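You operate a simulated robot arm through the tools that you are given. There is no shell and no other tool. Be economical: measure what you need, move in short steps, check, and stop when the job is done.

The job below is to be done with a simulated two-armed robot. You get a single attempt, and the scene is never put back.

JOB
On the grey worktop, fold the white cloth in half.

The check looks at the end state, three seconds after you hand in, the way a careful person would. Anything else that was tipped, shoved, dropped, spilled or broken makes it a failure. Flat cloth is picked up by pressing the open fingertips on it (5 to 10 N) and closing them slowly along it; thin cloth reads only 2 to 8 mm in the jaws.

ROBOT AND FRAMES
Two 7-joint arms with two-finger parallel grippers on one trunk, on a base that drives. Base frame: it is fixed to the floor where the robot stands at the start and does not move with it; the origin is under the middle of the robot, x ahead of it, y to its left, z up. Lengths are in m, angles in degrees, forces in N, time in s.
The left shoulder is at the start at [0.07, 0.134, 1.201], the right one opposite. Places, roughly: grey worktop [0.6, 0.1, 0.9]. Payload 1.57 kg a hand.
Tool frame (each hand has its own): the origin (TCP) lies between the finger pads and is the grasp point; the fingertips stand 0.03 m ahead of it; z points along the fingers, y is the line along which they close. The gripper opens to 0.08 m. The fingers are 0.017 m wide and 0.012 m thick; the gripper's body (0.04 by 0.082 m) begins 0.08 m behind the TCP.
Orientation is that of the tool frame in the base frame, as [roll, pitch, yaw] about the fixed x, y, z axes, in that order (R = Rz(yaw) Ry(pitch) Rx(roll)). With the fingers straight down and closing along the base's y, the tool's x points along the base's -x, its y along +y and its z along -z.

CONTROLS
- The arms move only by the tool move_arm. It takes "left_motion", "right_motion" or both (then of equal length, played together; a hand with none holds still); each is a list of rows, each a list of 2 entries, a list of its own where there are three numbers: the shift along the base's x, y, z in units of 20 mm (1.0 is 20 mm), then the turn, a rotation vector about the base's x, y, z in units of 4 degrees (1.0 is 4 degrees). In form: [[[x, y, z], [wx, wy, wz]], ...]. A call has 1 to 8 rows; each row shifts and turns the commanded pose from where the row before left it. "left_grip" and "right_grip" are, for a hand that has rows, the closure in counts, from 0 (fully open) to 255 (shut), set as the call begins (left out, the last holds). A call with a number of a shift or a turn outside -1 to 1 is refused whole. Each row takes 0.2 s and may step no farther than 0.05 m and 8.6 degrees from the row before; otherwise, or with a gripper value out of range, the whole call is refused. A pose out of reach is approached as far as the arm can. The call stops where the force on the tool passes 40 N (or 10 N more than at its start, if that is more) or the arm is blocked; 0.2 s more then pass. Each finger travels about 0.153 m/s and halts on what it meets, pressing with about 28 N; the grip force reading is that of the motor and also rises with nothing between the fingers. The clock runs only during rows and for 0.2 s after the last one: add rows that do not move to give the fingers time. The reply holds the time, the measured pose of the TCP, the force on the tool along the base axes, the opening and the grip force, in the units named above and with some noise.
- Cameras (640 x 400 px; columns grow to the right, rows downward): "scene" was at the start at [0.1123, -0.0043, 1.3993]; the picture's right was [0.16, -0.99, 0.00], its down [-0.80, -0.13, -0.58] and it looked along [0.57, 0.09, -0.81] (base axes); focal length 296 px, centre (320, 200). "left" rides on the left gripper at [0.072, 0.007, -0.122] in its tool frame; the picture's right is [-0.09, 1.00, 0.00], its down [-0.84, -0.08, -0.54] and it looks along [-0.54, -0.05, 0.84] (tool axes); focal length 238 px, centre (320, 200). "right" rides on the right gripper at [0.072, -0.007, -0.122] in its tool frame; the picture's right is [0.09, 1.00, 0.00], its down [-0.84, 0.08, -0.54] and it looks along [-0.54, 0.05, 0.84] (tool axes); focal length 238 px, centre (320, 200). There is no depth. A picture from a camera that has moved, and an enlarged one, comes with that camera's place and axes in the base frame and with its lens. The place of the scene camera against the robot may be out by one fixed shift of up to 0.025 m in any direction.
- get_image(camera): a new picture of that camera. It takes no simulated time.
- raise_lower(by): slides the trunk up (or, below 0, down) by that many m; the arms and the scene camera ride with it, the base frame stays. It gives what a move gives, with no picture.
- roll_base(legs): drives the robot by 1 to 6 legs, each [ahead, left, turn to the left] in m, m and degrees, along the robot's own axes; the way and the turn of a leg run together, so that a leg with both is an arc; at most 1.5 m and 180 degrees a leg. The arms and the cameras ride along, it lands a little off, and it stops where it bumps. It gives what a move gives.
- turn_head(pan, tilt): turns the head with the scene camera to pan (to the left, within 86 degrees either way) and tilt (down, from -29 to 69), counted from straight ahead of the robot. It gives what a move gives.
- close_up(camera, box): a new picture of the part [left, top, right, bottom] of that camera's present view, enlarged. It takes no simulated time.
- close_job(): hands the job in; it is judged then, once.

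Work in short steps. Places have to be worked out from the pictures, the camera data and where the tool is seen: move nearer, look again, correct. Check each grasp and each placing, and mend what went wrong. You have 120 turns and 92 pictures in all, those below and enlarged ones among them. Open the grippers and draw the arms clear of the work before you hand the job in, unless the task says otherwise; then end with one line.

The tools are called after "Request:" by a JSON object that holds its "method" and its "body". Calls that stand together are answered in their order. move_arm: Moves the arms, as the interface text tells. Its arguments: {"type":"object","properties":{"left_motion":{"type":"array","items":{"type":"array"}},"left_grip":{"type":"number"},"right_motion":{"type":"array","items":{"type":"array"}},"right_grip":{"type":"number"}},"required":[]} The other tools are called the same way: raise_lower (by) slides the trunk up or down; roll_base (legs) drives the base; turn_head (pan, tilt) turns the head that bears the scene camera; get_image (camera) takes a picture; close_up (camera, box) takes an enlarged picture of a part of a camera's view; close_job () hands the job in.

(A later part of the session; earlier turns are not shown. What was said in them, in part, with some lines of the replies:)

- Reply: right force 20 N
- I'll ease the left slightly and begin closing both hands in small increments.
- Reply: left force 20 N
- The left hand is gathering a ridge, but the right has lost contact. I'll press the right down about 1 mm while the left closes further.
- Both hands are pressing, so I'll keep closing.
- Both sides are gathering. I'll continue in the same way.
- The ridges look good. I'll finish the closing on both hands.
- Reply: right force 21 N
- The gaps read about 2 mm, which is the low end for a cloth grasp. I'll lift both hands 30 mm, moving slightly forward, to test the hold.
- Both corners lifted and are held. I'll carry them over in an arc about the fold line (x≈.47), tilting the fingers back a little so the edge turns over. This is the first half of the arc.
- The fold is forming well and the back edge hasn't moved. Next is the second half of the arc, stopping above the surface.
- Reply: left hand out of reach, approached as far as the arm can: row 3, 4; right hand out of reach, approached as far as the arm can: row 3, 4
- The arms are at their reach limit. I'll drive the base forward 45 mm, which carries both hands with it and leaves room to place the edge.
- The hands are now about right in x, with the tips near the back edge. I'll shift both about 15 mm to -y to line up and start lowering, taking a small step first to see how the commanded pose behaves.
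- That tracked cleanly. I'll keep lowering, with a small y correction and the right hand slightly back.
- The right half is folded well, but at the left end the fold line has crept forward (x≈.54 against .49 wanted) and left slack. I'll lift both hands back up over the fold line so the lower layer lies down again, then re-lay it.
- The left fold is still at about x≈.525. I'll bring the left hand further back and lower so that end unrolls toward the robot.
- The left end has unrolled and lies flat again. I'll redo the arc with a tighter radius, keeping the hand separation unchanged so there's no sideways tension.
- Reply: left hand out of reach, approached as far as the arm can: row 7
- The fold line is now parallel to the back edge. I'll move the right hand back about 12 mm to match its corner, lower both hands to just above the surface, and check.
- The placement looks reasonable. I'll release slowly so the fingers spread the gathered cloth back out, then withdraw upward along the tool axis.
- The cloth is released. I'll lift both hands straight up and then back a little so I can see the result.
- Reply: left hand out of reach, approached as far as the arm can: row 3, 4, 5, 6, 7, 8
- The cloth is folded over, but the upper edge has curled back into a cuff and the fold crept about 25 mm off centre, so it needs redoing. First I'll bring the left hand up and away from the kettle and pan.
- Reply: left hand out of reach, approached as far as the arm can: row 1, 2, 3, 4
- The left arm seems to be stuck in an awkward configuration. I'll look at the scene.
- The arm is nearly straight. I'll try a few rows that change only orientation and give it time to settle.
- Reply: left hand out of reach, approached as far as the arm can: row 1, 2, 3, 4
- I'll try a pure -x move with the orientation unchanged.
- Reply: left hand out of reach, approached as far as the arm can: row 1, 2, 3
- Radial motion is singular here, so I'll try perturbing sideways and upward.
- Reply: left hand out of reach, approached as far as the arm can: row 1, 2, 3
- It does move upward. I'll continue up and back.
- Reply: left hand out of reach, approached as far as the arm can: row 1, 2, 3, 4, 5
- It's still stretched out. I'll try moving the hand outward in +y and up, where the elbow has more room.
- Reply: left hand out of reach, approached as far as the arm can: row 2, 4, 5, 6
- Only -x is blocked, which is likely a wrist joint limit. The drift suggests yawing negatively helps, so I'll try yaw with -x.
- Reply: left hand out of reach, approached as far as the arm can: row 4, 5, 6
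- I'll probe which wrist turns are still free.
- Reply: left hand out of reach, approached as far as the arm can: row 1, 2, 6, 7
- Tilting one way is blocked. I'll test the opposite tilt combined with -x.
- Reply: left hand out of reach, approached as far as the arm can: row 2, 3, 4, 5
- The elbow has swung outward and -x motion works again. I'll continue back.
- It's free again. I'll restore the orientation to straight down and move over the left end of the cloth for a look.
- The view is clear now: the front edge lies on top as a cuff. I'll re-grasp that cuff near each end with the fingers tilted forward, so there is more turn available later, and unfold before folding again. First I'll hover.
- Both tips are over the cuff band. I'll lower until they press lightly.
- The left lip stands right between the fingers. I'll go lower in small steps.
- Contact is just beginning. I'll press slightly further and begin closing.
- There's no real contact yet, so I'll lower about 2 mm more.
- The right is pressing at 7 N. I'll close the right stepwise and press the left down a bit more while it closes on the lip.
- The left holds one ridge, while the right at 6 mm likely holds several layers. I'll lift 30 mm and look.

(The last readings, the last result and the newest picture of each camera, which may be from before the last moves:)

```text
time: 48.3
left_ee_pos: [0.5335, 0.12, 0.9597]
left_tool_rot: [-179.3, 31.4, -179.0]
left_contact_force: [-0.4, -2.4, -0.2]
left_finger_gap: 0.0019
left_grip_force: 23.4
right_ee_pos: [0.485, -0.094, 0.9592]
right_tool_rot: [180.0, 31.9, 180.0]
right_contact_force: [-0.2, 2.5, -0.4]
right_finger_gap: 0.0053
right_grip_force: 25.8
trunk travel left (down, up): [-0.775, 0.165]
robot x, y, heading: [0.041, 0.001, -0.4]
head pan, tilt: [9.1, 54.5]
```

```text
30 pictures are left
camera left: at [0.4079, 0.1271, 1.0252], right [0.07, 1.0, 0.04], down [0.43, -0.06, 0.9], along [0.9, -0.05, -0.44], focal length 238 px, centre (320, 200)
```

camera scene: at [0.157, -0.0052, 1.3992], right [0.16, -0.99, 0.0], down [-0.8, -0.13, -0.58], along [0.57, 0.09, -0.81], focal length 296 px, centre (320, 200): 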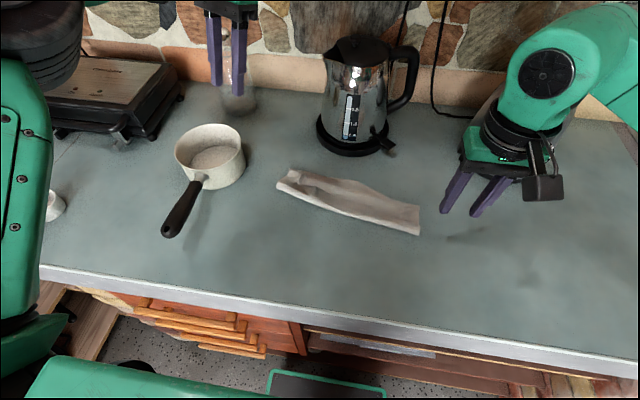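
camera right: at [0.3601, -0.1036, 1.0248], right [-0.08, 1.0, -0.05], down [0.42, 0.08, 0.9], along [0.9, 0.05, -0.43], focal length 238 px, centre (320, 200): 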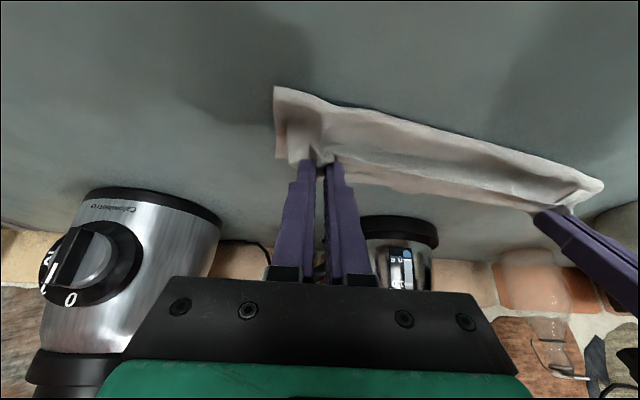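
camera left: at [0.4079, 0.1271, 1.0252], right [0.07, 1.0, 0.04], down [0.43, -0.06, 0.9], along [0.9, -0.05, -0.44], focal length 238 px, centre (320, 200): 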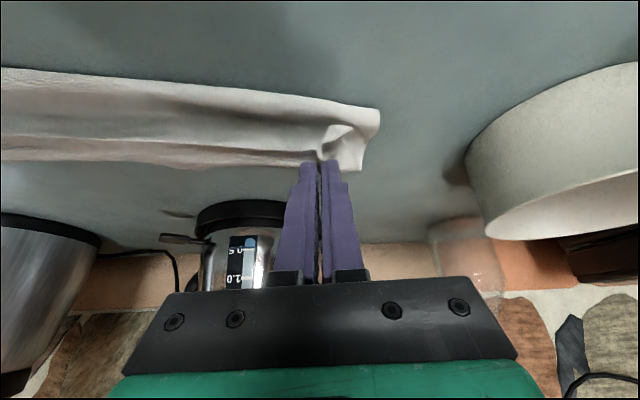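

I'll lift higher so anything not gripped drops free, which will show which layers each hand holds.

Request:
{"method": "move_arm", "body": {"left_motion": [[[-0.5, 0, 1], [0, 0, 0]], [[-0.5, 0, 1], [0, 0, 0]], [[-0.5, 0, 1], [0, 0, 0]], [[-0.5, 0, 1], [0, 0, 0]], [[-0.5, 0, 1], [0, 0, 0]], [[0, 0, 1], [0, 0, 0]], [[0, 0, 0], [0, 0, 0]]], "right_motion": [[[-0.5, 0, 1], [0, 0, 0]], [[-0.5, 0, 1], [0, 0, 0]], [[-0.5, 0, 1], [0, 0, 0]], [[-0.5, 0, 1], [0, 0, 0]], [[-0.5, 0, 1], [0, 0, 0]], [[0, 0, 1], [0, 0, 0]], [[0, 0, 0], [0, 0, 0]]]}}

Request:
{"method": "get_image", "body": {"camera": "scene"}}

Request:
{"method": "get_image", "body": {"camera": "right"}}

Request:
{"method": "get_image", "body": {"camera": "left"}}

```text
time: 49.9
left_ee_pos: [0.4824, 0.1204, 1.0808]
left_tool_rot: [-179.3, 31.4, -179.1]
left_contact_force: [-0.9, -3.6, 0.5]
left_finger_gap: 0.0019
left_grip_force: 22.7
right_ee_pos: [0.434, -0.0975, 1.0798]
right_tool_rot: [179.9, 32.1, -180.0]
right_contact_force: [1.0, 4.6, -0.1]
right_finger_gap: 0.0054
right_grip_force: 25.4
trunk travel left (down, up): [-0.775, 0.165]
robot x, y, heading: [0.0455, 0.0009, 0.0]
head pan, tilt: [9.1, 54.5]
```

```text
29 pictures are left
camera scene: at [0.1566, -0.0048, 1.3993], right [0.16, -0.99, 0.0], down [-0.8, -0.13, -0.58], along [0.57, 0.09, -0.81], focal length 296 px, centre (320, 200)
```

scene: 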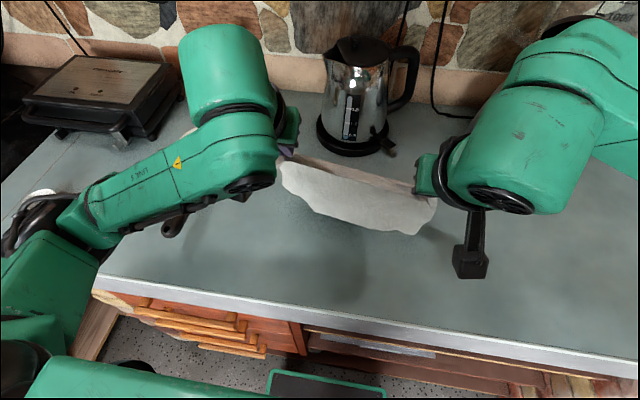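

```text
28 pictures are left
camera right: at [0.3098, -0.1064, 1.1456], right [-0.08, 1.0, -0.05], down [0.42, 0.08, 0.9], along [0.9, 0.05, -0.43], focal length 238 px, centre (320, 200)
```

right: 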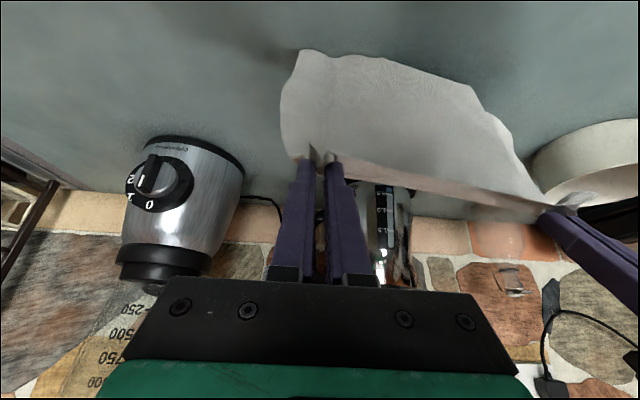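

```text
27 pictures are left
camera left: at [0.3568, 0.1266, 1.1474], right [0.07, 1.0, 0.04], down [0.43, -0.06, 0.9], along [0.9, -0.05, -0.43], focal length 238 px, centre (320, 200)
```

left: 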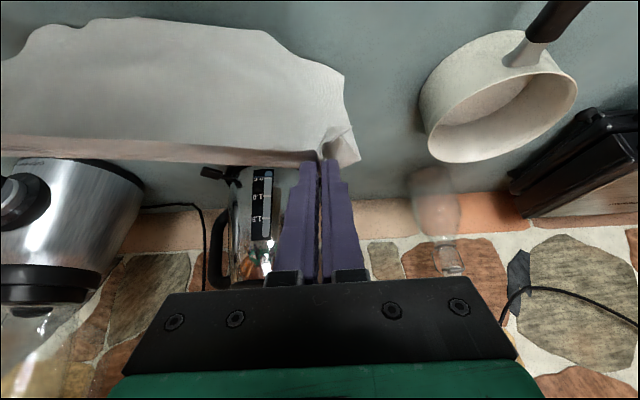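

The cloth appears to hang as a loop only about 80 mm deep, possibly with both long edges held together. I'll zoom in to find out.

Request:
{"method": "close_up", "body": {"camera": "right", "box": [260, 30, 580, 230]}}

Request:
{"method": "close_up", "body": {"camera": "left", "box": [120, 10, 400, 185]}}

Request:
{"method": "close_up", "body": {"camera": "scene", "box": [260, 130, 460, 255]}}

```text
2.00 times, centred on (420, 130) of right
camera zoom: at [0.3098, -0.1064, 1.1456], right [-0.08, 1.0, -0.05], down [0.42, 0.08, 0.9], along [0.9, 0.05, -0.43], focal length 477 px, centre (120, 340)
```

zoom: 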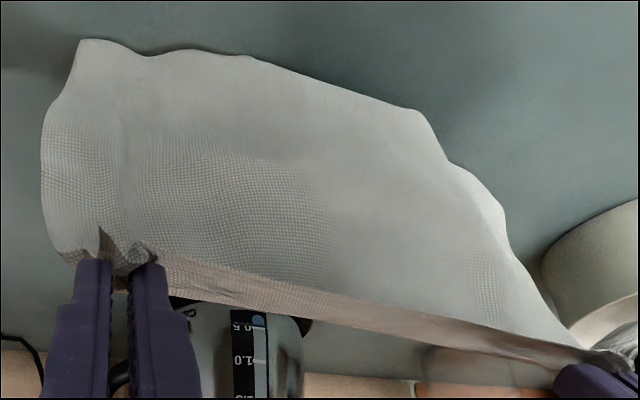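

```text
2.29 times, centred on (260, 98) of left
camera zoom: at [0.3568, 0.1266, 1.1474], right [0.07, 1.0, 0.04], down [0.43, -0.06, 0.9], along [0.9, -0.05, -0.43], focal length 545 px, centre (457, 434)
```

zoom: 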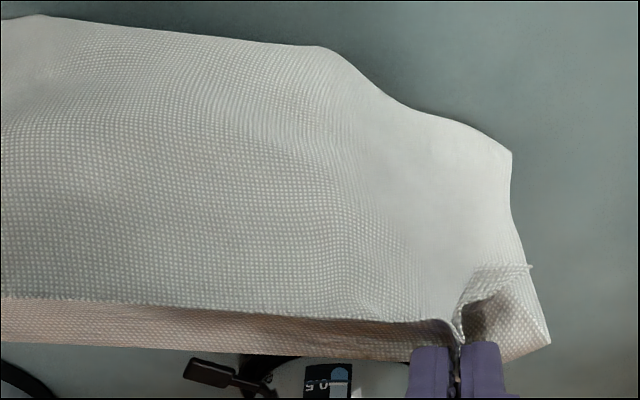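

```text
3.20 times, centred on (360, 192) of scene
camera zoom: at [0.1566, -0.0048, 1.3993], right [0.16, -0.99, 0.0], down [-0.8, -0.13, -0.58], along [0.57, 0.09, -0.81], focal length 948 px, centre (192, 224)
```

zoom: 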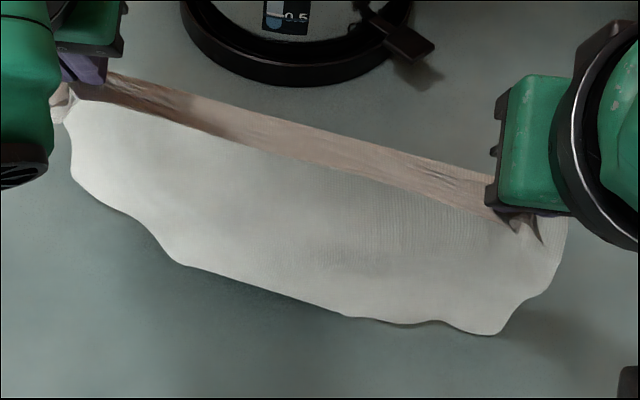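

The views together show the cloth has opened out: it hangs from the gripped front edge, and its back edge just brushes the table. The held edge's tail points toward the robot, so I'll lay the lower half away from the robot and bring the held edge back over it, which avoids the cuff. First I'll shift the hands 50 mm closer to the robot.

Request:
{"method": "move_arm", "body": {"left_motion": [[[-0.6, 0, 0.6], [0, 0, 0]], [[-0.9, 0, 0.6], [0, 0, 0]], [[-1, 0, 0], [0, 0, 0]], [[0, 0, 0], [0, 0, 0]], [[0, 0, 0], [0, 0, 0]], [[0, 0, 0], [0, 0, 0]]], "right_motion": [[[-0.6, 0, 0.6], [0, 0, 0]], [[-0.9, 0, 0.6], [0, 0, 0]], [[-1, 0, 0], [0, 0, 0]], [[0, 0, 0], [0, 0, 0]], [[0, 0, 0], [0, 0, 0]], [[0, 0, 0], [0, 0, 0]]]}}

Request:
{"method": "get_image", "body": {"camera": "scene"}}

```text
time: 51.3
left_ee_pos: [0.4711, 0.1195, 1.0935]
left_tool_rot: [-179.2, 31.5, -179.2]
left_contact_force: [-7.8, -19.4, 0.6]
left_finger_gap: 0.0022
left_grip_force: 23.2
left hand out of reach, approached as far as the arm can: row 2, 3
right_ee_pos: [0.3849, -0.0994, 1.1047]
right_tool_rot: [179.8, 32.1, 180.0]
right_contact_force: [8.0, 20.1, -1.4]
right_finger_gap: 0.0062
right_grip_force: 26.5
trunk travel left (down, up): [-0.775, 0.165]
robot x, y, heading: [0.046, 0.0006, 0.1]
head pan, tilt: [9.1, 54.5]
```

```text
23 pictures are left
camera scene: at [0.1563, -0.0045, 1.3993], right [0.16, -0.99, 0.0], down [-0.8, -0.13, -0.58], along [0.57, 0.09, -0.81], focal length 296 px, centre (320, 200)
```

scene: 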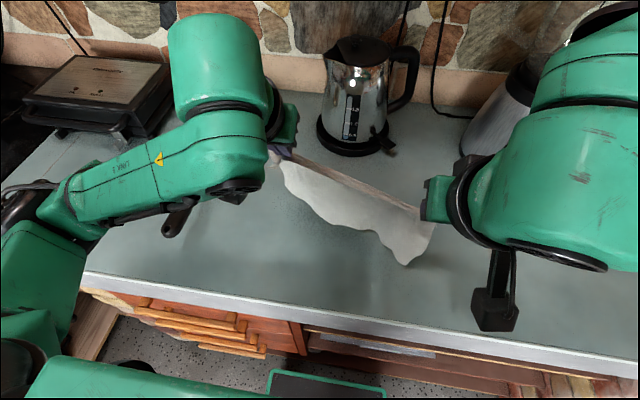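

The left can't fold back any closer, and the cloth is being stretched at 20 N. I'll restore the right hand's relative position immediately.

Request:
{"method": "move_arm", "body": {"right_motion": [[[0.95, 0, -0.28], [0, 0, 0]], [[0.95, 0, -0.28], [0, 0, 0]], [[0, 0, 0], [0, 0, 0]]]}}

Request:
{"method": "roll_base", "body": {"legs": [[-0.045, 0, 0]]}}

Request:
{"method": "get_image", "body": {"camera": "right"}}

Request:
{"method": "get_image", "body": {"camera": "scene"}}

```text
time: 52.1
left_ee_pos: [0.4701, 0.1195, 1.0935]
left_tool_rot: [-179.4, 31.5, -179.0]
left_contact_force: [-1.0, -5.3, 0.0]
left_finger_gap: 0.0019
left_grip_force: 23.7
right_ee_pos: [0.4232, -0.0988, 1.0939]
right_tool_rot: [-180.0, 32.0, 180.0]
right_contact_force: [0.3, 4.5, 0.3]
right_finger_gap: 0.0055
right_grip_force: 25.9
trunk travel left (down, up): [-0.775, 0.165]
robot x, y, heading: [0.0448, -0.0006, -0.1]
head pan, tilt: [9.1, 54.5]
```

```text
time: 53.0
left_ee_pos: [0.4318, 0.1195, 1.0924]
left_tool_rot: [-179.4, 31.1, -179.1]
left_contact_force: [0.1, -4.3, -0.1]
left_finger_gap: 0.0018
left_grip_force: 23.2
right_ee_pos: [0.3853, -0.099, 1.0906]
right_tool_rot: [180.0, 31.8, 179.8]
right_contact_force: [0.8, 4.4, -0.9]
right_finger_gap: 0.0055
right_grip_force: 25.7
trunk travel left (down, up): [-0.775, 0.165]
robot x, y, heading: [0.0033, 0.0021, 0.1]
head pan, tilt: [9.1, 54.5]
```

```text
22 pictures are left
camera right: at [0.2605, -0.1068, 1.1578], right [-0.08, 1.0, -0.05], down [0.43, 0.08, 0.9], along [0.9, 0.05, -0.43], focal length 238 px, centre (320, 200)
```

right: 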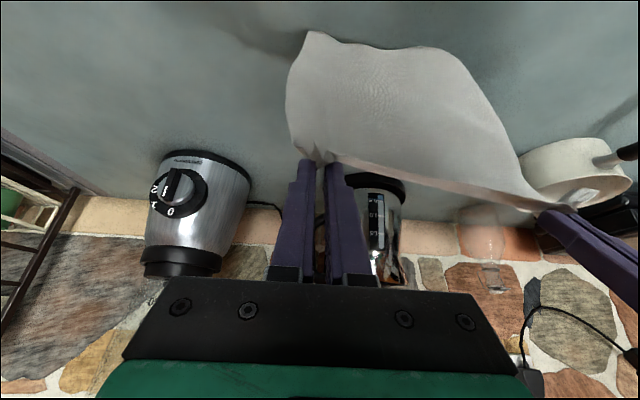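

```text
21 pictures are left
camera scene: at [0.1189, -0.0045, 1.3986], right [0.16, -0.99, 0.0], down [-0.81, -0.13, -0.58], along [0.57, 0.09, -0.82], focal length 296 px, centre (320, 200)
```

scene: 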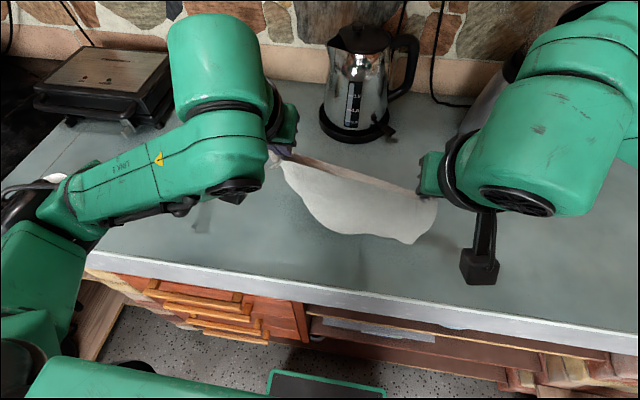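

That's restored. Both hands hold the cloth hanging vertically with its bottom edge about at the table. Now I'll descend at 45° away from the robot to lay the lower half down.

Request:
{"method": "move_arm", "body": {"left_motion": [[[0, -0.1, -0.5], [0, 0, 0]], [[0.68, -0.145, -0.72], [0, 0, 0]], [[0.68, -0.145, -0.72], [0, 0, 0]], [[0.68, -0.145, -0.72], [0, 0, 0]], [[0.68, -0.145, -0.72], [0, 0, 0]], [[0.68, -0.145, -0.72], [0, 0, 0]], [[0.68, -0.145, -0.72], [0, 0, 0]], [[0, 0, 0], [0, 0, 0]]], "right_motion": [[[0, 0.1, -0.5], [0, 0, 0]], [[0.68, -0.145, -0.72], [0, 0, 0]], [[0.68, -0.145, -0.72], [0, 0, 0]], [[0.68, -0.145, -0.72], [0, 0, 0]], [[0.68, -0.145, -0.72], [0, 0, 0]], [[0.68, -0.145, -0.72], [0, 0, 0]], [[0.68, -0.145, -0.72], [0, 0, 0]], [[0, 0, 0], [0, 0, 0]]]}}

Request:
{"method": "get_image", "body": {"camera": "right"}}

Request:
{"method": "get_image", "body": {"camera": "scene"}}

```text
time: 54.8
left_ee_pos: [0.5096, 0.0991, 0.9982]
left_tool_rot: [-179.3, 31.5, -179.2]
left_contact_force: [-0.6, 0.3, -0.8]
left_finger_gap: 0.0018
left_grip_force: 23.2
right_ee_pos: [0.461, -0.1126, 0.9967]
right_tool_rot: [179.9, 31.9, 179.9]
right_contact_force: [-0.2, 0.2, 0.2]
right_finger_gap: 0.0051
right_grip_force: 25.8
trunk travel left (down, up): [-0.775, 0.165]
robot x, y, heading: [-0.002, 0.0028, -0.1]
head pan, tilt: [9.1, 54.5]
```

```text
20 pictures are left
camera right: at [0.3361, -0.1205, 1.0611], right [-0.08, 1.0, -0.05], down [0.42, 0.08, 0.9], along [0.9, 0.05, -0.43], focal length 238 px, centre (320, 200)
```

right: 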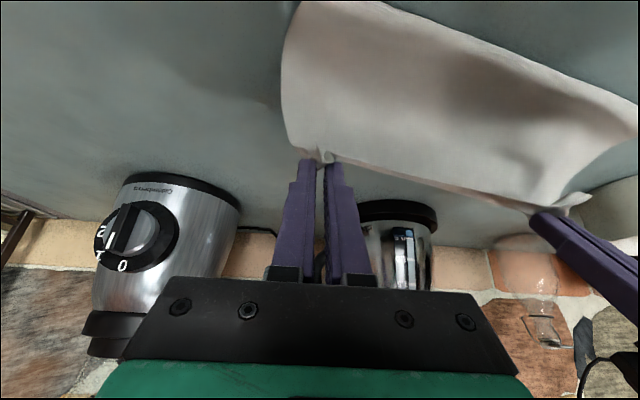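

```text
19 pictures are left
camera scene: at [0.1116, -0.0044, 1.3994], right [0.16, -0.99, 0.0], down [-0.8, -0.13, -0.58], along [0.57, 0.09, -0.81], focal length 296 px, centre (320, 200)
```

scene: 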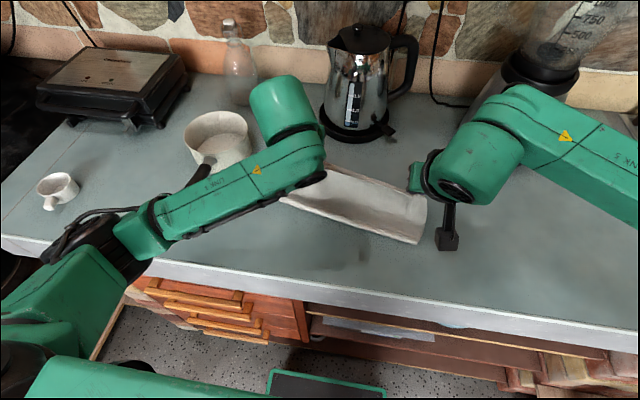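

The lower half is laying down cleanly from the near (back) edge. I'll go slightly further out and then bring the held edge back over toward the robot.

Request:
{"method": "move_arm", "body": {"left_motion": [[[0.976, -0.215, -0.5], [0, 0, 0]], [[-0.4, 0.09, -0.15], [0, 0, 0]], [[-0.73, 0.16, -0.3], [0, 0, 0]], [[-0.73, 0.16, -0.5], [0, 0, 0]], [[-0.4, 0.09, -0.4], [0, 0, 0]], [[0, 0, 0], [0, 0, 0]]], "right_motion": [[[0.976, -0.215, -0.5], [0, 0, 0]], [[-0.4, 0.09, -0.15], [0, 0, 0]], [[-0.73, 0.16, -0.3], [0, 0, 0]], [[-0.73, 0.16, -0.5], [0, 0, 0]], [[-0.4, 0.09, -0.4], [0, 0, 0]], [[0, 0, 0], [0, 0, 0]]]}}

Request:
{"method": "get_image", "body": {"camera": "right"}}

Request:
{"method": "close_up", "body": {"camera": "scene", "box": [250, 140, 470, 277]}}

```text
time: 56.2
left_ee_pos: [0.4836, 0.105, 0.9605]
left_tool_rot: [-179.3, 31.5, -179.1]
left_contact_force: [-0.3, -1.3, -0.7]
left_finger_gap: 0.0016
left_grip_force: 24.0
right_ee_pos: [0.4327, -0.11, 0.9579]
right_tool_rot: [179.9, 32.1, 179.9]
right_contact_force: [0.1, 1.5, 0.1]
right_finger_gap: 0.0051
right_grip_force: 25.3
trunk travel left (down, up): [-0.775, 0.165]
robot x, y, heading: [-0.0003, 0.0003, 0.0]
head pan, tilt: [9.1, 54.5]
```

```text
18 pictures are left
camera right: at [0.3092, -0.1176, 1.0236], right [-0.08, 1.0, -0.05], down [0.42, 0.08, 0.9], along [0.9, 0.05, -0.43], focal length 238 px, centre (320, 200)
```

right: 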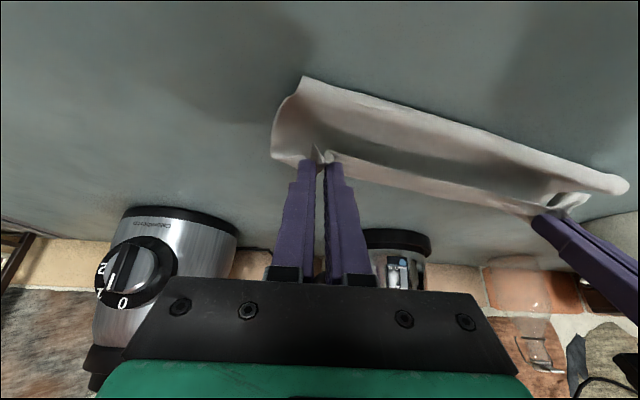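

```text
2.91 times, centred on (360, 208) of scene
camera zoom: at [0.1126, -0.0046, 1.3993], right [0.16, -0.99, 0.0], down [-0.8, -0.13, -0.58], along [0.57, 0.09, -0.81], focal length 862 px, centre (204, 175)
```

zoom: 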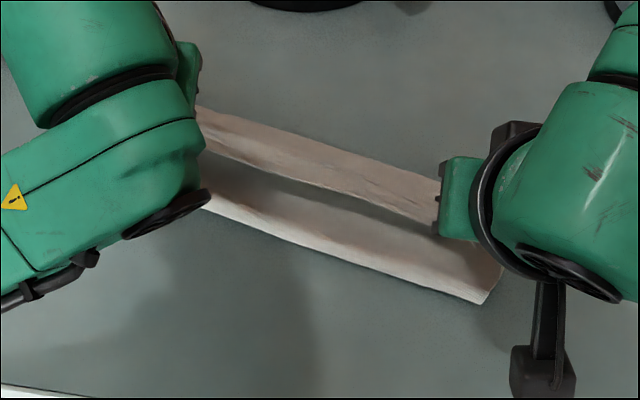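

It's unclear where the slack has gone. I'll zoom in from both wrist cameras.

Request:
{"method": "close_up", "body": {"camera": "right", "box": [250, 60, 410, 180]}}

Request:
{"method": "close_up", "body": {"camera": "left", "box": [0, 20, 400, 220]}}

```text
3.33 times, centred on (330, 120) of right
camera zoom: at [0.3092, -0.1176, 1.0236], right [-0.08, 1.0, -0.05], down [0.42, 0.08, 0.9], along [0.9, 0.05, -0.43], focal length 794 px, centre (287, 467)
```

zoom: 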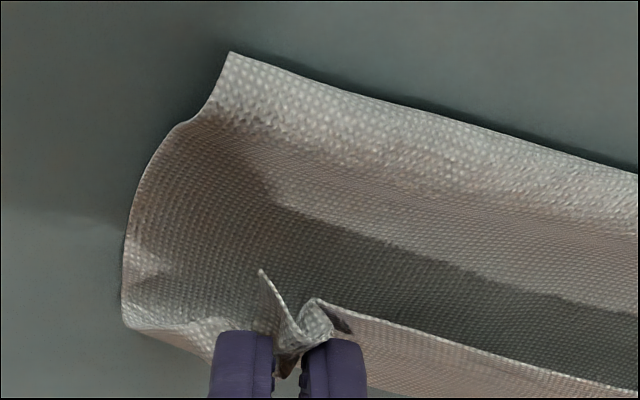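

```text
1.60 times, centred on (200, 120) of left
camera zoom: at [0.359, 0.1116, 1.0267], right [0.07, 1.0, 0.04], down [0.43, -0.06, 0.9], along [0.9, -0.05, -0.43], focal length 381 px, centre (512, 328)
```

zoom: 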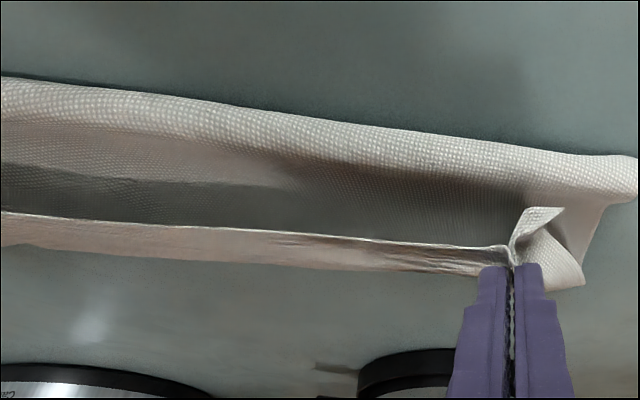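

That's what I wanted: the back edge is nearest the robot, the sheet bends up at the far fold, and the front edge comes back over the top. It needs about 18 mm more toward the robot and then down.

Request:
{"method": "move_arm", "body": {"left_motion": [[[-0.3, 0.07, -0.35], [0, 0, 0]], [[-0.3, 0.07, -0.35], [0, 0, 0]], [[-0.3, 0.07, -0.35], [0, 0, 0]], [[0, 0, 0], [0, 0, 0]]], "right_motion": [[[-0.3, 0.07, -0.35], [0, 0, 0]], [[-0.3, 0.07, -0.35], [0, 0, 0]], [[-0.3, 0.07, -0.35], [0, 0, 0]], [[0, 0, 0], [0, 0, 0]]]}}

Request:
{"method": "close_up", "body": {"camera": "right", "box": [250, 60, 410, 180]}}

Request:
{"method": "close_up", "body": {"camera": "left", "box": [0, 20, 400, 220]}}

```text
time: 57.2
left_ee_pos: [0.4658, 0.1089, 0.9391]
left_tool_rot: [-179.3, 31.5, -179.1]
left_contact_force: [-0.3, -1.1, -0.5]
left_finger_gap: 0.0016
left_grip_force: 23.1
right_ee_pos: [0.4164, -0.1054, 0.9381]
right_tool_rot: [179.9, 31.9, 179.9]
right_contact_force: [0.0, 1.9, -0.6]
right_finger_gap: 0.0053
right_grip_force: 25.6
trunk travel left (down, up): [-0.775, 0.165]
robot x, y, heading: [-0.0005, 0.0039, -0.3]
head pan, tilt: [9.1, 54.5]
```

```text
3.33 times, centred on (330, 120) of right
camera zoom: at [0.2913, -0.1125, 1.0045], right [-0.08, 1.0, -0.05], down [0.42, 0.08, 0.9], along [0.9, 0.05, -0.43], focal length 794 px, centre (287, 467)
```

zoom: 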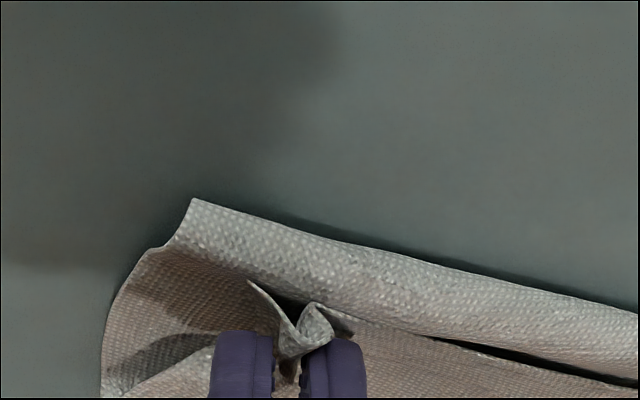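

```text
1.60 times, centred on (200, 120) of left
camera zoom: at [0.3399, 0.1159, 1.0049], right [0.07, 1.0, 0.04], down [0.43, -0.06, 0.9], along [0.9, -0.05, -0.43], focal length 381 px, centre (512, 328)
```

zoom: 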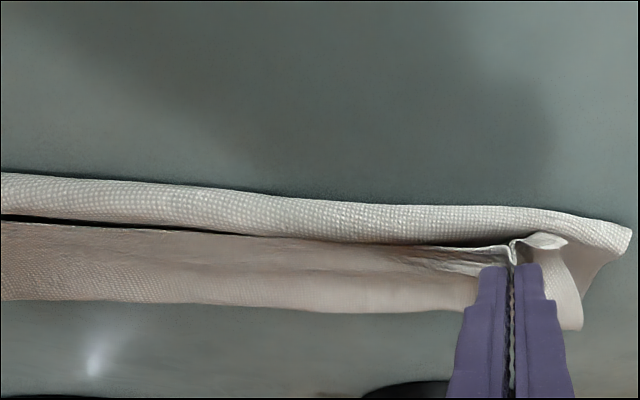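

The edges nearly meet, but the near edge looks tucked under by 10–20 mm. I'll lift the cloth free of the table so the tuck drops open, then lay it again with a run-up so the bottom edge trails.

Request:
{"method": "move_arm", "body": {"left_motion": [[[0, 0, 1], [0, 0, 0]], [[-0.2, 0.06, 1], [0, 0, 0]], [[-0.2, 0.06, 1], [0, 0, 0]], [[-0.3, 0.06, 1], [0, 0, 0]], [[-0.3, 0.06, 1], [0, 0, 0]], [[-0.3, 0.06, 1], [0, 0, 0]], [[-0.3, 0.06, 1], [0, 0, 0]], [[-0.2, 0.06, 0.8], [0, 0, 0]]], "right_motion": [[[0, 0, 1], [0, 0, 0]], [[-0.2, 0.06, 1], [0, 0, 0]], [[-0.2, 0.06, 1], [0, 0, 0]], [[-0.3, 0.06, 1], [0, 0, 0]], [[-0.3, 0.06, 1], [0, 0, 0]], [[-0.3, 0.06, 1], [0, 0, 0]], [[-0.3, 0.06, 1], [0, 0, 0]], [[-0.2, 0.06, 0.8], [0, 0, 0]]]}}

Request:
{"method": "get_image", "body": {"camera": "right"}}

```text
time: 59.0
left_ee_pos: [0.4276, 0.1176, 1.0964]
left_tool_rot: [-179.3, 31.5, -179.1]
left_contact_force: [-0.2, -2.4, 0.4]
left_finger_gap: 0.0017
left_grip_force: 23.5
right_ee_pos: [0.3817, -0.0968, 1.095]
right_tool_rot: [179.9, 32.0, 179.9]
right_contact_force: [0.3, 1.1, -0.3]
right_finger_gap: 0.0053
right_grip_force: 25.5
trunk travel left (down, up): [-0.775, 0.165]
robot x, y, heading: [-0.0001, -0.0011, -0.4]
head pan, tilt: [9.1, 54.5]
```

```text
12 pictures are left
camera right: at [0.2568, -0.1045, 1.1617], right [-0.08, 1.0, -0.05], down [0.42, 0.08, 0.9], along [0.9, 0.05, -0.43], focal length 238 px, centre (320, 200)
```

right: 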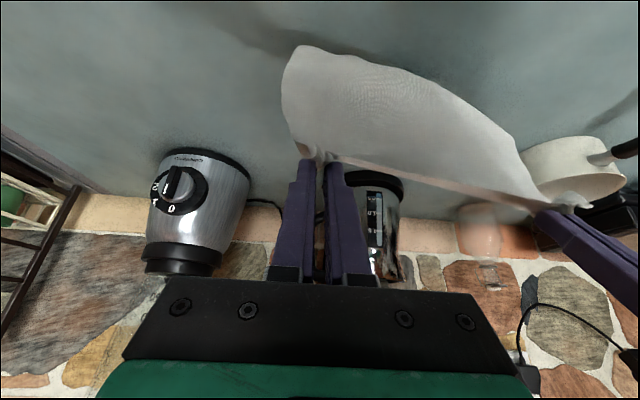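

I'll lift it 20 mm more to hang free, let it settle, then lay it down with forward motion throughout.

Request:
{"method": "move_arm", "body": {"left_motion": [[[0, 0, 1], [0, 0, 0]], [[0, 0, 0], [0, 0, 0]], [[0, 0, 0], [0, 0, 0]], [[0.3, -0.06, 0], [0, 0, 0]], [[0.5, -0.1, -0.6], [0, 0, 0]], [[0.6, -0.12, -0.9], [0, 0, 0]], [[0.6, -0.12, -0.9], [0, 0, 0]], [[0.65, -0.14, -0.75], [0, 0, 0]]], "right_motion": [[[0, 0, 1], [0, 0, 0]], [[0, 0, 0], [0, 0, 0]], [[0, 0, 0], [0, 0, 0]], [[0.3, -0.06, 0], [0, 0, 0]], [[0.5, -0.1, -0.6], [0, 0, 0]], [[0.6, -0.12, -0.9], [0, 0, 0]], [[0.6, -0.12, -0.9], [0, 0, 0]], [[0.65, -0.14, -0.75], [0, 0, 0]]]}}

Request:
{"method": "move_arm", "body": {"left_motion": [[[0.7, -0.15, -0.75], [0, 0, 0]], [[0.7, -0.15, -0.75], [0, 0, 0]], [[0.7, -0.15, -0.75], [0, 0, 0]], [[0.7, -0.15, -0.75], [0, 0, 0]], [[0.9, -0.2, -0.5], [0, 0, 0]], [[0, 0, 0], [0, 0, 0]]], "right_motion": [[[0.7, -0.15, -0.75], [0, 0, 0]], [[0.7, -0.15, -0.75], [0, 0, 0]], [[0.7, -0.15, -0.75], [0, 0, 0]], [[0.7, -0.15, -0.75], [0, 0, 0]], [[0.9, -0.2, -0.5], [0, 0, 0]], [[0, 0, 0], [0, 0, 0]]]}}

Request:
{"method": "get_image", "body": {"camera": "right"}}

```text
time: 60.8
left_ee_pos: [0.4842, 0.105, 1.0517]
left_tool_rot: [-179.3, 31.5, -179.2]
left_contact_force: [0.4, -0.9, 0.6]
left_finger_gap: 0.0016
left_grip_force: 23.3
right_ee_pos: [0.434, -0.1052, 1.0512]
right_tool_rot: [179.9, 32.0, 179.8]
right_contact_force: [0.1, 0.6, -0.4]
right_finger_gap: 0.0053
right_grip_force: 25.5
trunk travel left (down, up): [-0.775, 0.165]
robot x, y, heading: [-0.0023, 0.0003, -0.0]
head pan, tilt: [9.1, 54.5]
```

```text
time: 62.2
left_ee_pos: [0.5564, 0.0922, 0.9821]
left_tool_rot: [-179.4, 31.5, -179.1]
left_contact_force: [0.1, -0.9, -0.6]
left_finger_gap: 0.002
left_grip_force: 23.8
right_ee_pos: [0.5082, -0.1196, 0.9807]
right_tool_rot: [-180.0, 32.1, 179.8]
right_contact_force: [0.4, 0.8, -0.5]
right_finger_gap: 0.0052
right_grip_force: 25.8
trunk travel left (down, up): [-0.775, 0.165]
robot x, y, heading: [0.0025, 0.001, 0.2]
head pan, tilt: [9.1, 54.5]
```

```text
11 pictures are left
camera right: at [0.3836, -0.1282, 1.0465], right [-0.08, 1.0, -0.05], down [0.42, 0.08, 0.9], along [0.9, 0.05, -0.43], focal length 238 px, centre (320, 200)
```

right: 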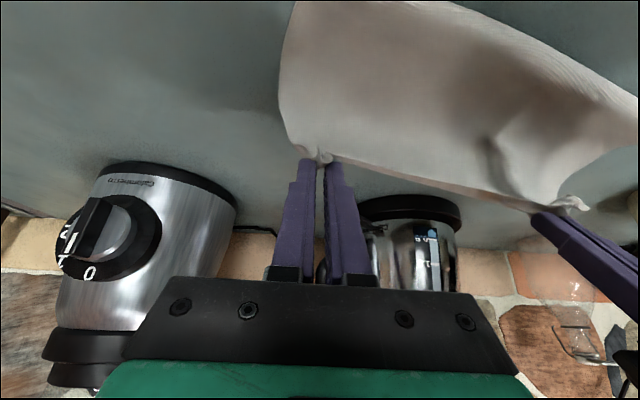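

The sheet is laid out smoothly. I'll take a quick scene look to locate the near edge.

Request:
{"method": "close_up", "body": {"camera": "scene", "box": [250, 130, 470, 267]}}

```text
2.91 times, centred on (360, 198) of scene
camera zoom: at [0.1115, -0.0043, 1.3994], right [0.16, -0.99, 0.0], down [-0.8, -0.13, -0.58], along [0.57, 0.09, -0.81], focal length 862 px, centre (204, 204)
```

zoom: 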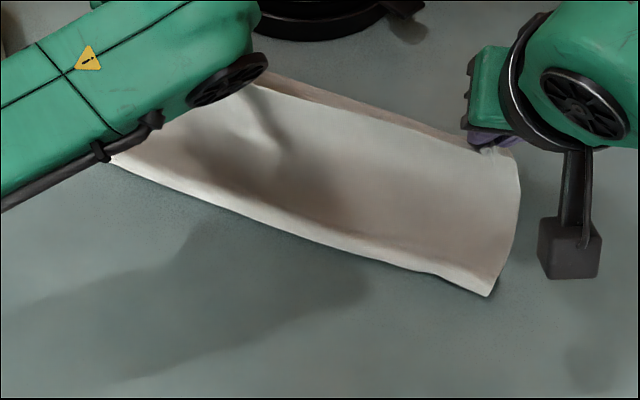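

The near edge runs from (.430,-.13) to (.502,.14). The front edge sits about 21 mm ahead of the tips, so I'll bring the tips back about 65 mm and down so the two edges meet.

Request:
{"method": "move_arm", "body": {"left_motion": [[[-0.5, 0.1, 0], [0, 0, 0]], [[-0.7, 0.15, -0.3], [0, 0, 0]], [[-0.8, 0.17, -0.5], [0, 0, 0]], [[-0.7, 0.15, -0.6], [0, 0, 0]], [[-0.35, 0.1, -0.5], [0, 0, 0]], [[-0.05, 0, -0.2], [0, 0, 0]], [[0, 0, 0], [0, 0, 0]]], "right_motion": [[[-0.5, 0.1, 0], [0, 0, 0]], [[-0.7, 0.15, -0.3], [0, 0, 0]], [[-0.8, 0.17, -0.5], [0, 0, 0]], [[-0.7, 0.15, -0.6], [0, 0, 0]], [[-0.5, 0.1, -0.5], [0, 0, 0]], [[-0.1, 0, -0.2], [0, 0, 0]], [[0, 0, 0], [0, 0, 0]]]}}

Request:
{"method": "close_up", "body": {"camera": "right", "box": [240, 40, 640, 240]}}

Request:
{"method": "close_up", "body": {"camera": "left", "box": [0, 20, 400, 220]}}

```text
time: 63.8
left_ee_pos: [0.4948, 0.1049, 0.9408]
left_tool_rot: [-179.3, 31.5, -179.1]
left_contact_force: [-1.0, -2.9, -0.3]
left_finger_gap: 0.0021
left_grip_force: 23.2
right_ee_pos: [0.4429, -0.1082, 0.9395]
right_tool_rot: [179.8, 32.0, 179.9]
right_contact_force: [0.6, 3.0, 0.3]
right_finger_gap: 0.0054
right_grip_force: 25.9
trunk travel left (down, up): [-0.775, 0.165]
robot x, y, heading: [-0.0029, 0.0009, -0.2]
head pan, tilt: [9.1, 54.5]
```

```text
1.60 times, centred on (440, 140) of right
camera zoom: at [0.3179, -0.1171, 1.0045], right [-0.08, 1.0, -0.05], down [0.42, 0.08, 0.9], along [0.9, 0.05, -0.43], focal length 381 px, centre (128, 296)
```

zoom: 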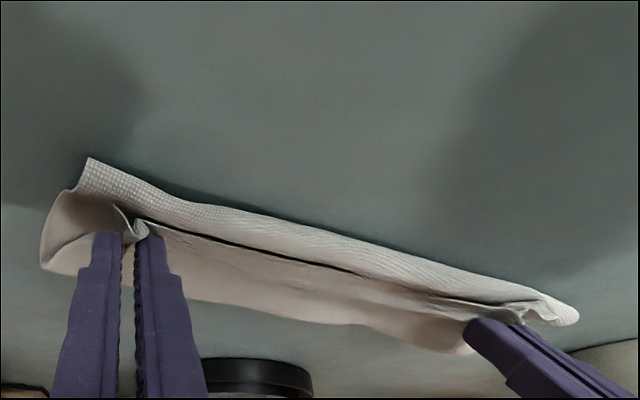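

```text
1.60 times, centred on (200, 120) of left
camera zoom: at [0.3694, 0.1122, 1.0066], right [0.07, 1.0, 0.04], down [0.43, -0.06, 0.9], along [0.9, -0.05, -0.43], focal length 381 px, centre (512, 328)
```

zoom: 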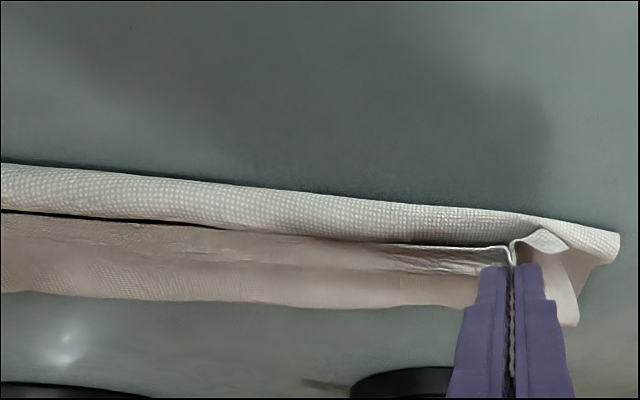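

The near contour rounds over with no visible edge, so the back edge is curled under by about 20–30 mm. I'll lift most of the sheet and drag the bottom forward along the table, which should roll the tuck out, before lowering again.

Request:
{"method": "move_arm", "body": {"left_motion": [[[0, 0, 0.9], [0, 0, 0]], [[-0.4, 0.09, 0.8], [0, 0, 0]], [[-0.4, 0.09, 0.8], [0, 0, 0]], [[-0.5, 0.1, 0.8], [0, 0, 0]], [[-0.5, 0.1, 0.8], [0, 0, 0]], [[-0.5, 0.1, 0.8], [0, 0, 0]], [[-0.5, 0.1, 0.8], [0, 0, 0]], [[-0.4, 0.1, 0.5], [0, 0, 0]]], "right_motion": [[[0, 0, 0.9], [0, 0, 0]], [[-0.4, 0.09, 0.8], [0, 0, 0]], [[-0.4, 0.09, 0.8], [0, 0, 0]], [[-0.5, 0.1, 0.8], [0, 0, 0]], [[-0.5, 0.1, 0.8], [0, 0, 0]], [[-0.5, 0.1, 0.8], [0, 0, 0]], [[-0.5, 0.1, 0.8], [0, 0, 0]], [[-0.4, 0.1, 0.5], [0, 0, 0]]]}}

Request:
{"method": "move_arm", "body": {"left_motion": [[[0.6, -0.13, 0], [0, 0, 0]], [[0.9, -0.2, 0], [0, 0, 0]], [[0.9, -0.2, -0.2], [0, 0, 0]], [[0.9, -0.2, -0.5], [0, 0, 0]], [[0.9, -0.2, -0.6], [0, 0, 0]], [[0, 0, 0], [0, 0, 0]]], "right_motion": [[[0.6, -0.13, 0], [0, 0, 0]], [[0.9, -0.2, 0], [0, 0, 0]], [[0.9, -0.2, -0.2], [0, 0, 0]], [[0.9, -0.2, -0.5], [0, 0, 0]], [[0.9, -0.2, -0.6], [0, 0, 0]], [[0, 0, 0], [0, 0, 0]]]}}

Request:
{"method": "close_up", "body": {"camera": "scene", "box": [250, 130, 470, 267]}}

```text
time: 65.6
left_ee_pos: [0.4285, 0.1176, 1.0646]
left_tool_rot: [-179.3, 31.4, -179.2]
left_contact_force: [-0.7, -2.0, -0.3]
left_finger_gap: 0.0019
left_grip_force: 23.7
right_ee_pos: [0.3763, -0.0953, 1.0632]
right_tool_rot: [179.9, 32.1, 179.9]
right_contact_force: [0.9, 2.1, -0.2]
right_finger_gap: 0.0055
right_grip_force: 25.3
trunk travel left (down, up): [-0.775, 0.165]
robot x, y, heading: [0.0005, -0.0056, -0.2]
head pan, tilt: [9.1, 54.5]
```

```text
time: 67.0
left_ee_pos: [0.5122, 0.0991, 1.0388]
left_tool_rot: [-179.3, 31.5, -179.1]
left_contact_force: [-1.2, -1.8, 0.5]
left_finger_gap: 0.0019
left_grip_force: 23.7
right_ee_pos: [0.4622, -0.1133, 1.0379]
right_tool_rot: [180.0, 32.0, -179.9]
right_contact_force: [0.5, 1.5, -0.6]
right_finger_gap: 0.0053
right_grip_force: 25.4
trunk travel left (down, up): [-0.775, 0.165]
robot x, y, heading: [0.0009, 0.0004, 0.1]
head pan, tilt: [9.1, 54.5]
```

```text
2.91 times, centred on (360, 198) of scene
camera zoom: at [0.1116, -0.0041, 1.3994], right [0.16, -0.99, 0.0], down [-0.8, -0.13, -0.58], along [0.57, 0.09, -0.81], focal length 862 px, centre (204, 204)
```

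zoom: 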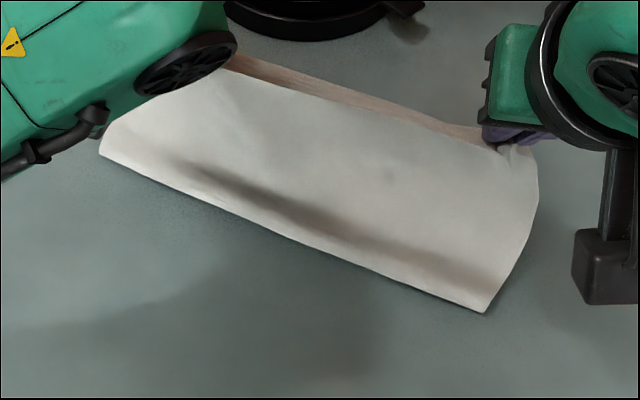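

The near edge now lies flat and sharp, from BR (.417,-.129) to BL (.505,.151). I'll lower forward keeping it taut, then bring the held edge back to meet it.

Request:
{"method": "move_arm", "body": {"left_motion": [[[0.7, -0.15, -0.72], [0, 0, 0]], [[0.7, -0.15, -0.72], [0, 0, 0]], [[0.7, -0.15, -0.72], [0, 0, 0]], [[0.7, -0.15, -0.72], [0, 0, 0]], [[0, 0, 0], [0, 0, 0]]], "right_motion": [[[0.7, -0.15, -0.72], [0, 0, 0]], [[0.7, -0.15, -0.72], [0, 0, 0]], [[0.7, -0.15, -0.72], [0, 0, 0]], [[0.7, -0.15, -0.72], [0, 0, 0]], [[0, 0, 0], [0, 0, 0]]]}}

Request:
{"method": "move_arm", "body": {"left_motion": [[[-0.4, 0.1, 0], [0, 0, 0]], [[-0.65, 0.17, -0.2], [0, 0, 0]], [[-0.8, 0.2, -0.45], [0, 0, 0]], [[-0.75, 0.2, -0.6], [0, 0, 0]], [[-0.65, 0.15, -0.5], [0, 0, 0]], [[-0.3, 0.1, -0.25], [0, 0, 0]], [[0, 0, 0], [0, 0, 0]]], "right_motion": [[[-0.5, 0.1, 0], [0, 0, 0]], [[-0.8, 0.17, -0.2], [0, 0, 0]], [[-1, 0.2, -0.45], [0, 0, 0]], [[-0.9, 0.2, -0.6], [0, 0, 0]], [[-0.8, 0.15, -0.5], [0, 0, 0]], [[-0.3, 0.1, -0.25], [0, 0, 0]], [[0, 0, 0], [0, 0, 0]]]}}

Request:
{"method": "close_up", "body": {"camera": "right", "box": [240, 40, 640, 240]}}

```text
time: 68.2
left_ee_pos: [0.5692, 0.0878, 0.9817]
left_tool_rot: [-179.3, 31.5, -179.3]
left_contact_force: [-1.6, -3.5, -0.7]
left_finger_gap: 0.0018
left_grip_force: 23.4
right_ee_pos: [0.5185, -0.1269, 0.9824]
right_tool_rot: [179.9, 32.2, 180.0]
right_contact_force: [1.2, 3.6, -0.3]
right_finger_gap: 0.0055
right_grip_force: 26.0
trunk travel left (down, up): [-0.775, 0.165]
robot x, y, heading: [-0.001, -0.0015, -0.2]
head pan, tilt: [9.1, 54.5]
```

```text
time: 69.8
left_ee_pos: [0.4989, 0.1049, 0.9412]
left_tool_rot: [-179.3, 31.4, -179.2]
left_contact_force: [-1.9, -5.8, 0.2]
left_finger_gap: 0.0018
left_grip_force: 23.9
right_ee_pos: [0.4339, -0.1088, 0.9424]
right_tool_rot: [179.8, 32.0, 179.9]
right_contact_force: [2.4, 5.9, 0.0]
right_finger_gap: 0.0056
right_grip_force: 25.8
trunk travel left (down, up): [-0.775, 0.165]
robot x, y, heading: [0.0003, 0.0012, -0.0]
head pan, tilt: [9.1, 54.5]
```

```text
1.60 times, centred on (440, 140) of right
camera zoom: at [0.3072, -0.1172, 1.0081], right [-0.08, 1.0, -0.05], down [0.42, 0.08, 0.9], along [0.9, 0.05, -0.43], focal length 381 px, centre (128, 296)
```

zoom: 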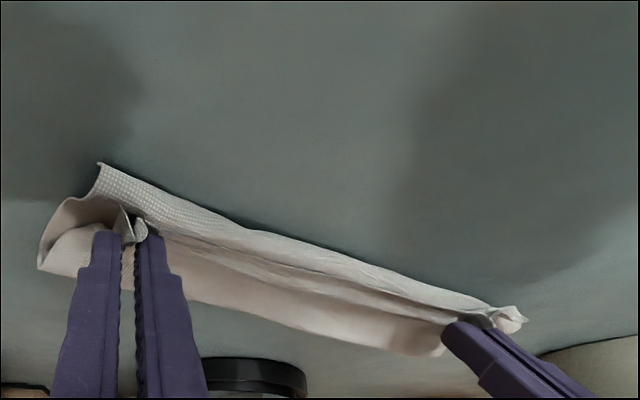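

The left edges meet, and the right needs about 12 mm more. I'll nudge the right and relax the sideways tension.

Request:
{"method": "move_arm", "body": {"left_motion": [[[0, -0.15, -0.1], [0, 0, 0]], [[-0.05, 0, -0.1], [0, 0, 0]], [[0, 0, 0], [0, 0, 0]]], "right_motion": [[[-0.3, 0.2, -0.1], [0, 0, 0]], [[-0.3, 0, -0.1], [0, 0, 0]], [[0, 0, 0], [0, 0, 0]]]}}

Request:
{"method": "move_arm", "body": {"left_motion": [[[0, 0, 0], [0, 0, 0]], [[0, 0, 0], [0, 0, 0]], [[0, 0, 0], [0, 0, 0]]], "right_motion": [[[0, 0, 0], [0, 0, 0]], [[0, 0, 0], [0, 0, 0]], [[0, 0, 0], [0, 0, 0]]], "left_grip": 150, "right_grip": 150}}

Request:
{"method": "move_arm", "body": {"left_motion": [[[-0.5, 0, 0.7], [0, 0, 0]], [[-0.5, 0, 0.7], [0, 0, 0]], [[-0.3, 0.2, 0.9], [0, 0.5, 0]], [[0, 0.5, 0.9], [0, 0.8, 0]], [[0, 0.8, 0.9], [0, 1, 0]], [[0, 1, 0.5], [0, 1, 0]], [[0, 1, 0], [0, 1, 0]], [[0, 1, 0], [0, 1, 0]]], "right_motion": [[[-0.5, 0, 0.7], [0, 0, 0]], [[-0.5, 0, 0.7], [0, 0, 0]], [[-0.3, -0.2, 0.9], [0, 0.5, 0]], [[0, -0.5, 0.9], [0, 0.8, 0]], [[0, -0.8, 0.9], [0, 1, 0]], [[0, -1, 0.5], [0, 1, 0]], [[0, -1, 0], [0, 1, 0]], [[0, -1, 0], [0, 1, 0]]]}}

Request:
{"method": "close_up", "body": {"camera": "scene", "box": [230, 120, 470, 270]}}

```text
time: 70.6
left_ee_pos: [0.4961, 0.1031, 0.9352]
left_tool_rot: [-179.3, 31.4, -179.2]
left_contact_force: [-1.8, -3.1, 0.0]
left_finger_gap: 0.0019
left_grip_force: 23.6
right_ee_pos: [0.4213, -0.1054, 0.9383]
right_tool_rot: [179.8, 31.9, 179.9]
right_contact_force: [1.1, 4.3, -0.7]
right_finger_gap: 0.0052
right_grip_force: 25.4
trunk travel left (down, up): [-0.775, 0.165]
robot x, y, heading: [-0.0016, -0.0005, -0.1]
head pan, tilt: [9.1, 54.5]
```

```text
time: 71.4
left_ee_pos: [0.4978, 0.1033, 0.9379]
left_tool_rot: [-179.2, 31.4, -179.1]
left_contact_force: [0.7, 0.3, 0.1]
left_finger_gap: 0.033
left_grip_force: 0.1
right_ee_pos: [0.4199, -0.1056, 0.9378]
right_tool_rot: [179.9, 32.0, 179.9]
right_contact_force: [0.0, -1.1, 0.0]
right_finger_gap: 0.0332
right_grip_force: 0.0
trunk travel left (down, up): [-0.775, 0.165]
robot x, y, heading: [0.0016, -0.0006, 0.3]
head pan, tilt: [9.1, 54.5]
```

```text
time: 73.2
left_ee_pos: [0.4712, 0.194, 1.0264]
left_tool_rot: [-179.6, 10.3, -179.1]
left_contact_force: [0.2, 0.0, 0.6]
left_finger_gap: 0.0327
left_grip_force: 0.0
right_ee_pos: [0.3982, -0.1938, 1.0298]
right_tool_rot: [179.9, 10.6, 179.9]
right_contact_force: [-0.2, 0.2, 0.3]
right_finger_gap: 0.0329
right_grip_force: 0.1
trunk travel left (down, up): [-0.775, 0.165]
robot x, y, heading: [-0.0021, 0.001, 0.0]
head pan, tilt: [9.1, 54.5]
```

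```text
2.67 times, centred on (350, 195) of scene
camera zoom: at [0.1125, -0.004, 1.3993], right [0.16, -0.99, 0.0], down [-0.8, -0.13, -0.58], along [0.57, 0.09, -0.81], focal length 790 px, centre (240, 213)
```

zoom: 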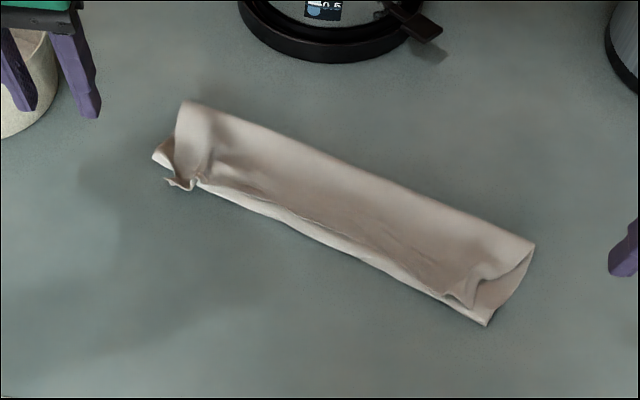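

The cloth is now folded in half with the front edge lying on the back edge. I'll check the corner details from the wrist cameras.

Request:
{"method": "get_image", "body": {"camera": "right"}}

Request:
{"method": "get_image", "body": {"camera": "left"}}

```text
4 pictures are left
camera right: at [0.3048, -0.2025, 1.1355], right [-0.09, 1.0, -0.02], down [0.72, 0.08, 0.69], along [0.69, 0.05, -0.72], focal length 238 px, centre (320, 200)
```

right: 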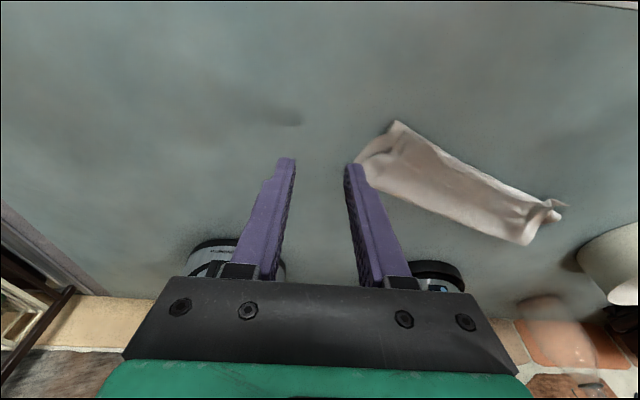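

```text
3 pictures are left
camera left: at [0.3788, 0.2007, 1.1338], right [0.08, 1.0, 0.01], down [0.73, -0.06, 0.68], along [0.68, -0.05, -0.73], focal length 238 px, centre (320, 200)
```

left: 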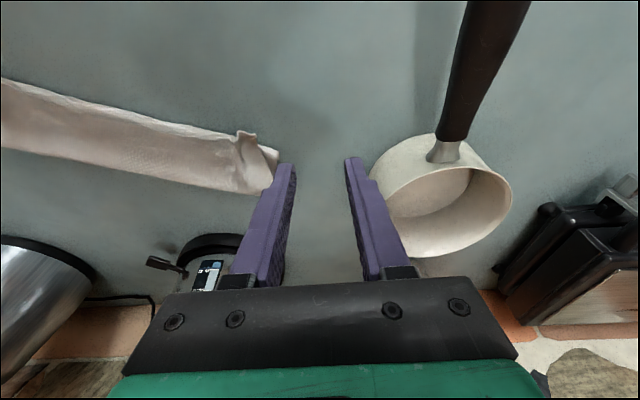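

The fold is neat, with only minor crumples at the pinch points. I'll open the grippers and draw the arms up and back, clear of the work.

Request:
{"method": "move_arm", "body": {"left_motion": [[[0, 0, 1], [0, 0, 0]], [[0, 0, 1], [0, 0, 0]], [[0, 0, 1], [0, 0, 0]], [[0, 0.2, 1], [0, 0, 0]], [[0, 0.2, 0], [0, 0, 0]], [[0, 0, 0], [0, 0, 0]]], "right_motion": [[[0, 0, 1], [0, 0, 0]], [[0, 0, 1], [0, 0, 0]], [[0, 0, 1], [0, 0, 0]], [[0, -0.5, 1], [0, 0, 0]], [[0, -0.5, 0], [0, 0, 0]], [[0, 0, 0], [0, 0, 0]]], "left_grip": 0, "right_grip": 0}}

Request:
{"method": "get_image", "body": {"camera": "scene"}}

```text
time: 74.6
left_ee_pos: [0.4714, 0.2027, 1.1069]
left_tool_rot: [-179.6, 10.2, -179.3]
left_contact_force: [0.0, 0.1, -0.4]
left_finger_gap: 0.08
left_grip_force: 0.0
right_ee_pos: [0.3953, -0.213, 1.1098]
right_tool_rot: [179.9, 10.8, 179.8]
right_contact_force: [0.8, 0.3, 0.6]
right_finger_gap: 0.0799
right_grip_force: 0.1
trunk travel left (down, up): [-0.775, 0.165]
robot x, y, heading: [-0.0018, -0.0018, -0.1]
head pan, tilt: [9.1, 54.5]
```

```text
2 pictures are left
camera scene: at [0.1127, -0.0044, 1.3993], right [0.16, -0.99, 0.0], down [-0.8, -0.13, -0.58], along [0.57, 0.09, -0.81], focal length 296 px, centre (320, 200)
```

scene: 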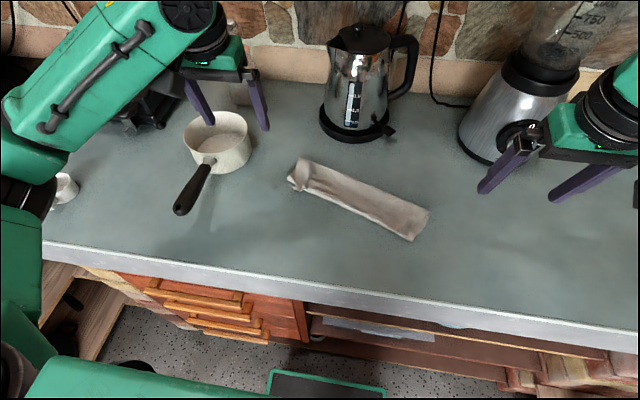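

The cloth is folded, the other objects look undisturbed, and both arms are clear with open grippers, so I'm handing in.

Request:
{"method": "close_job", "body": {}}

```text
The job is handed in.
```

The white cloth is folded in half on the grey worktop, with one long edge on the other and small crumples at two corners; the fold itself is a little puffy, and nothing else looks moved.
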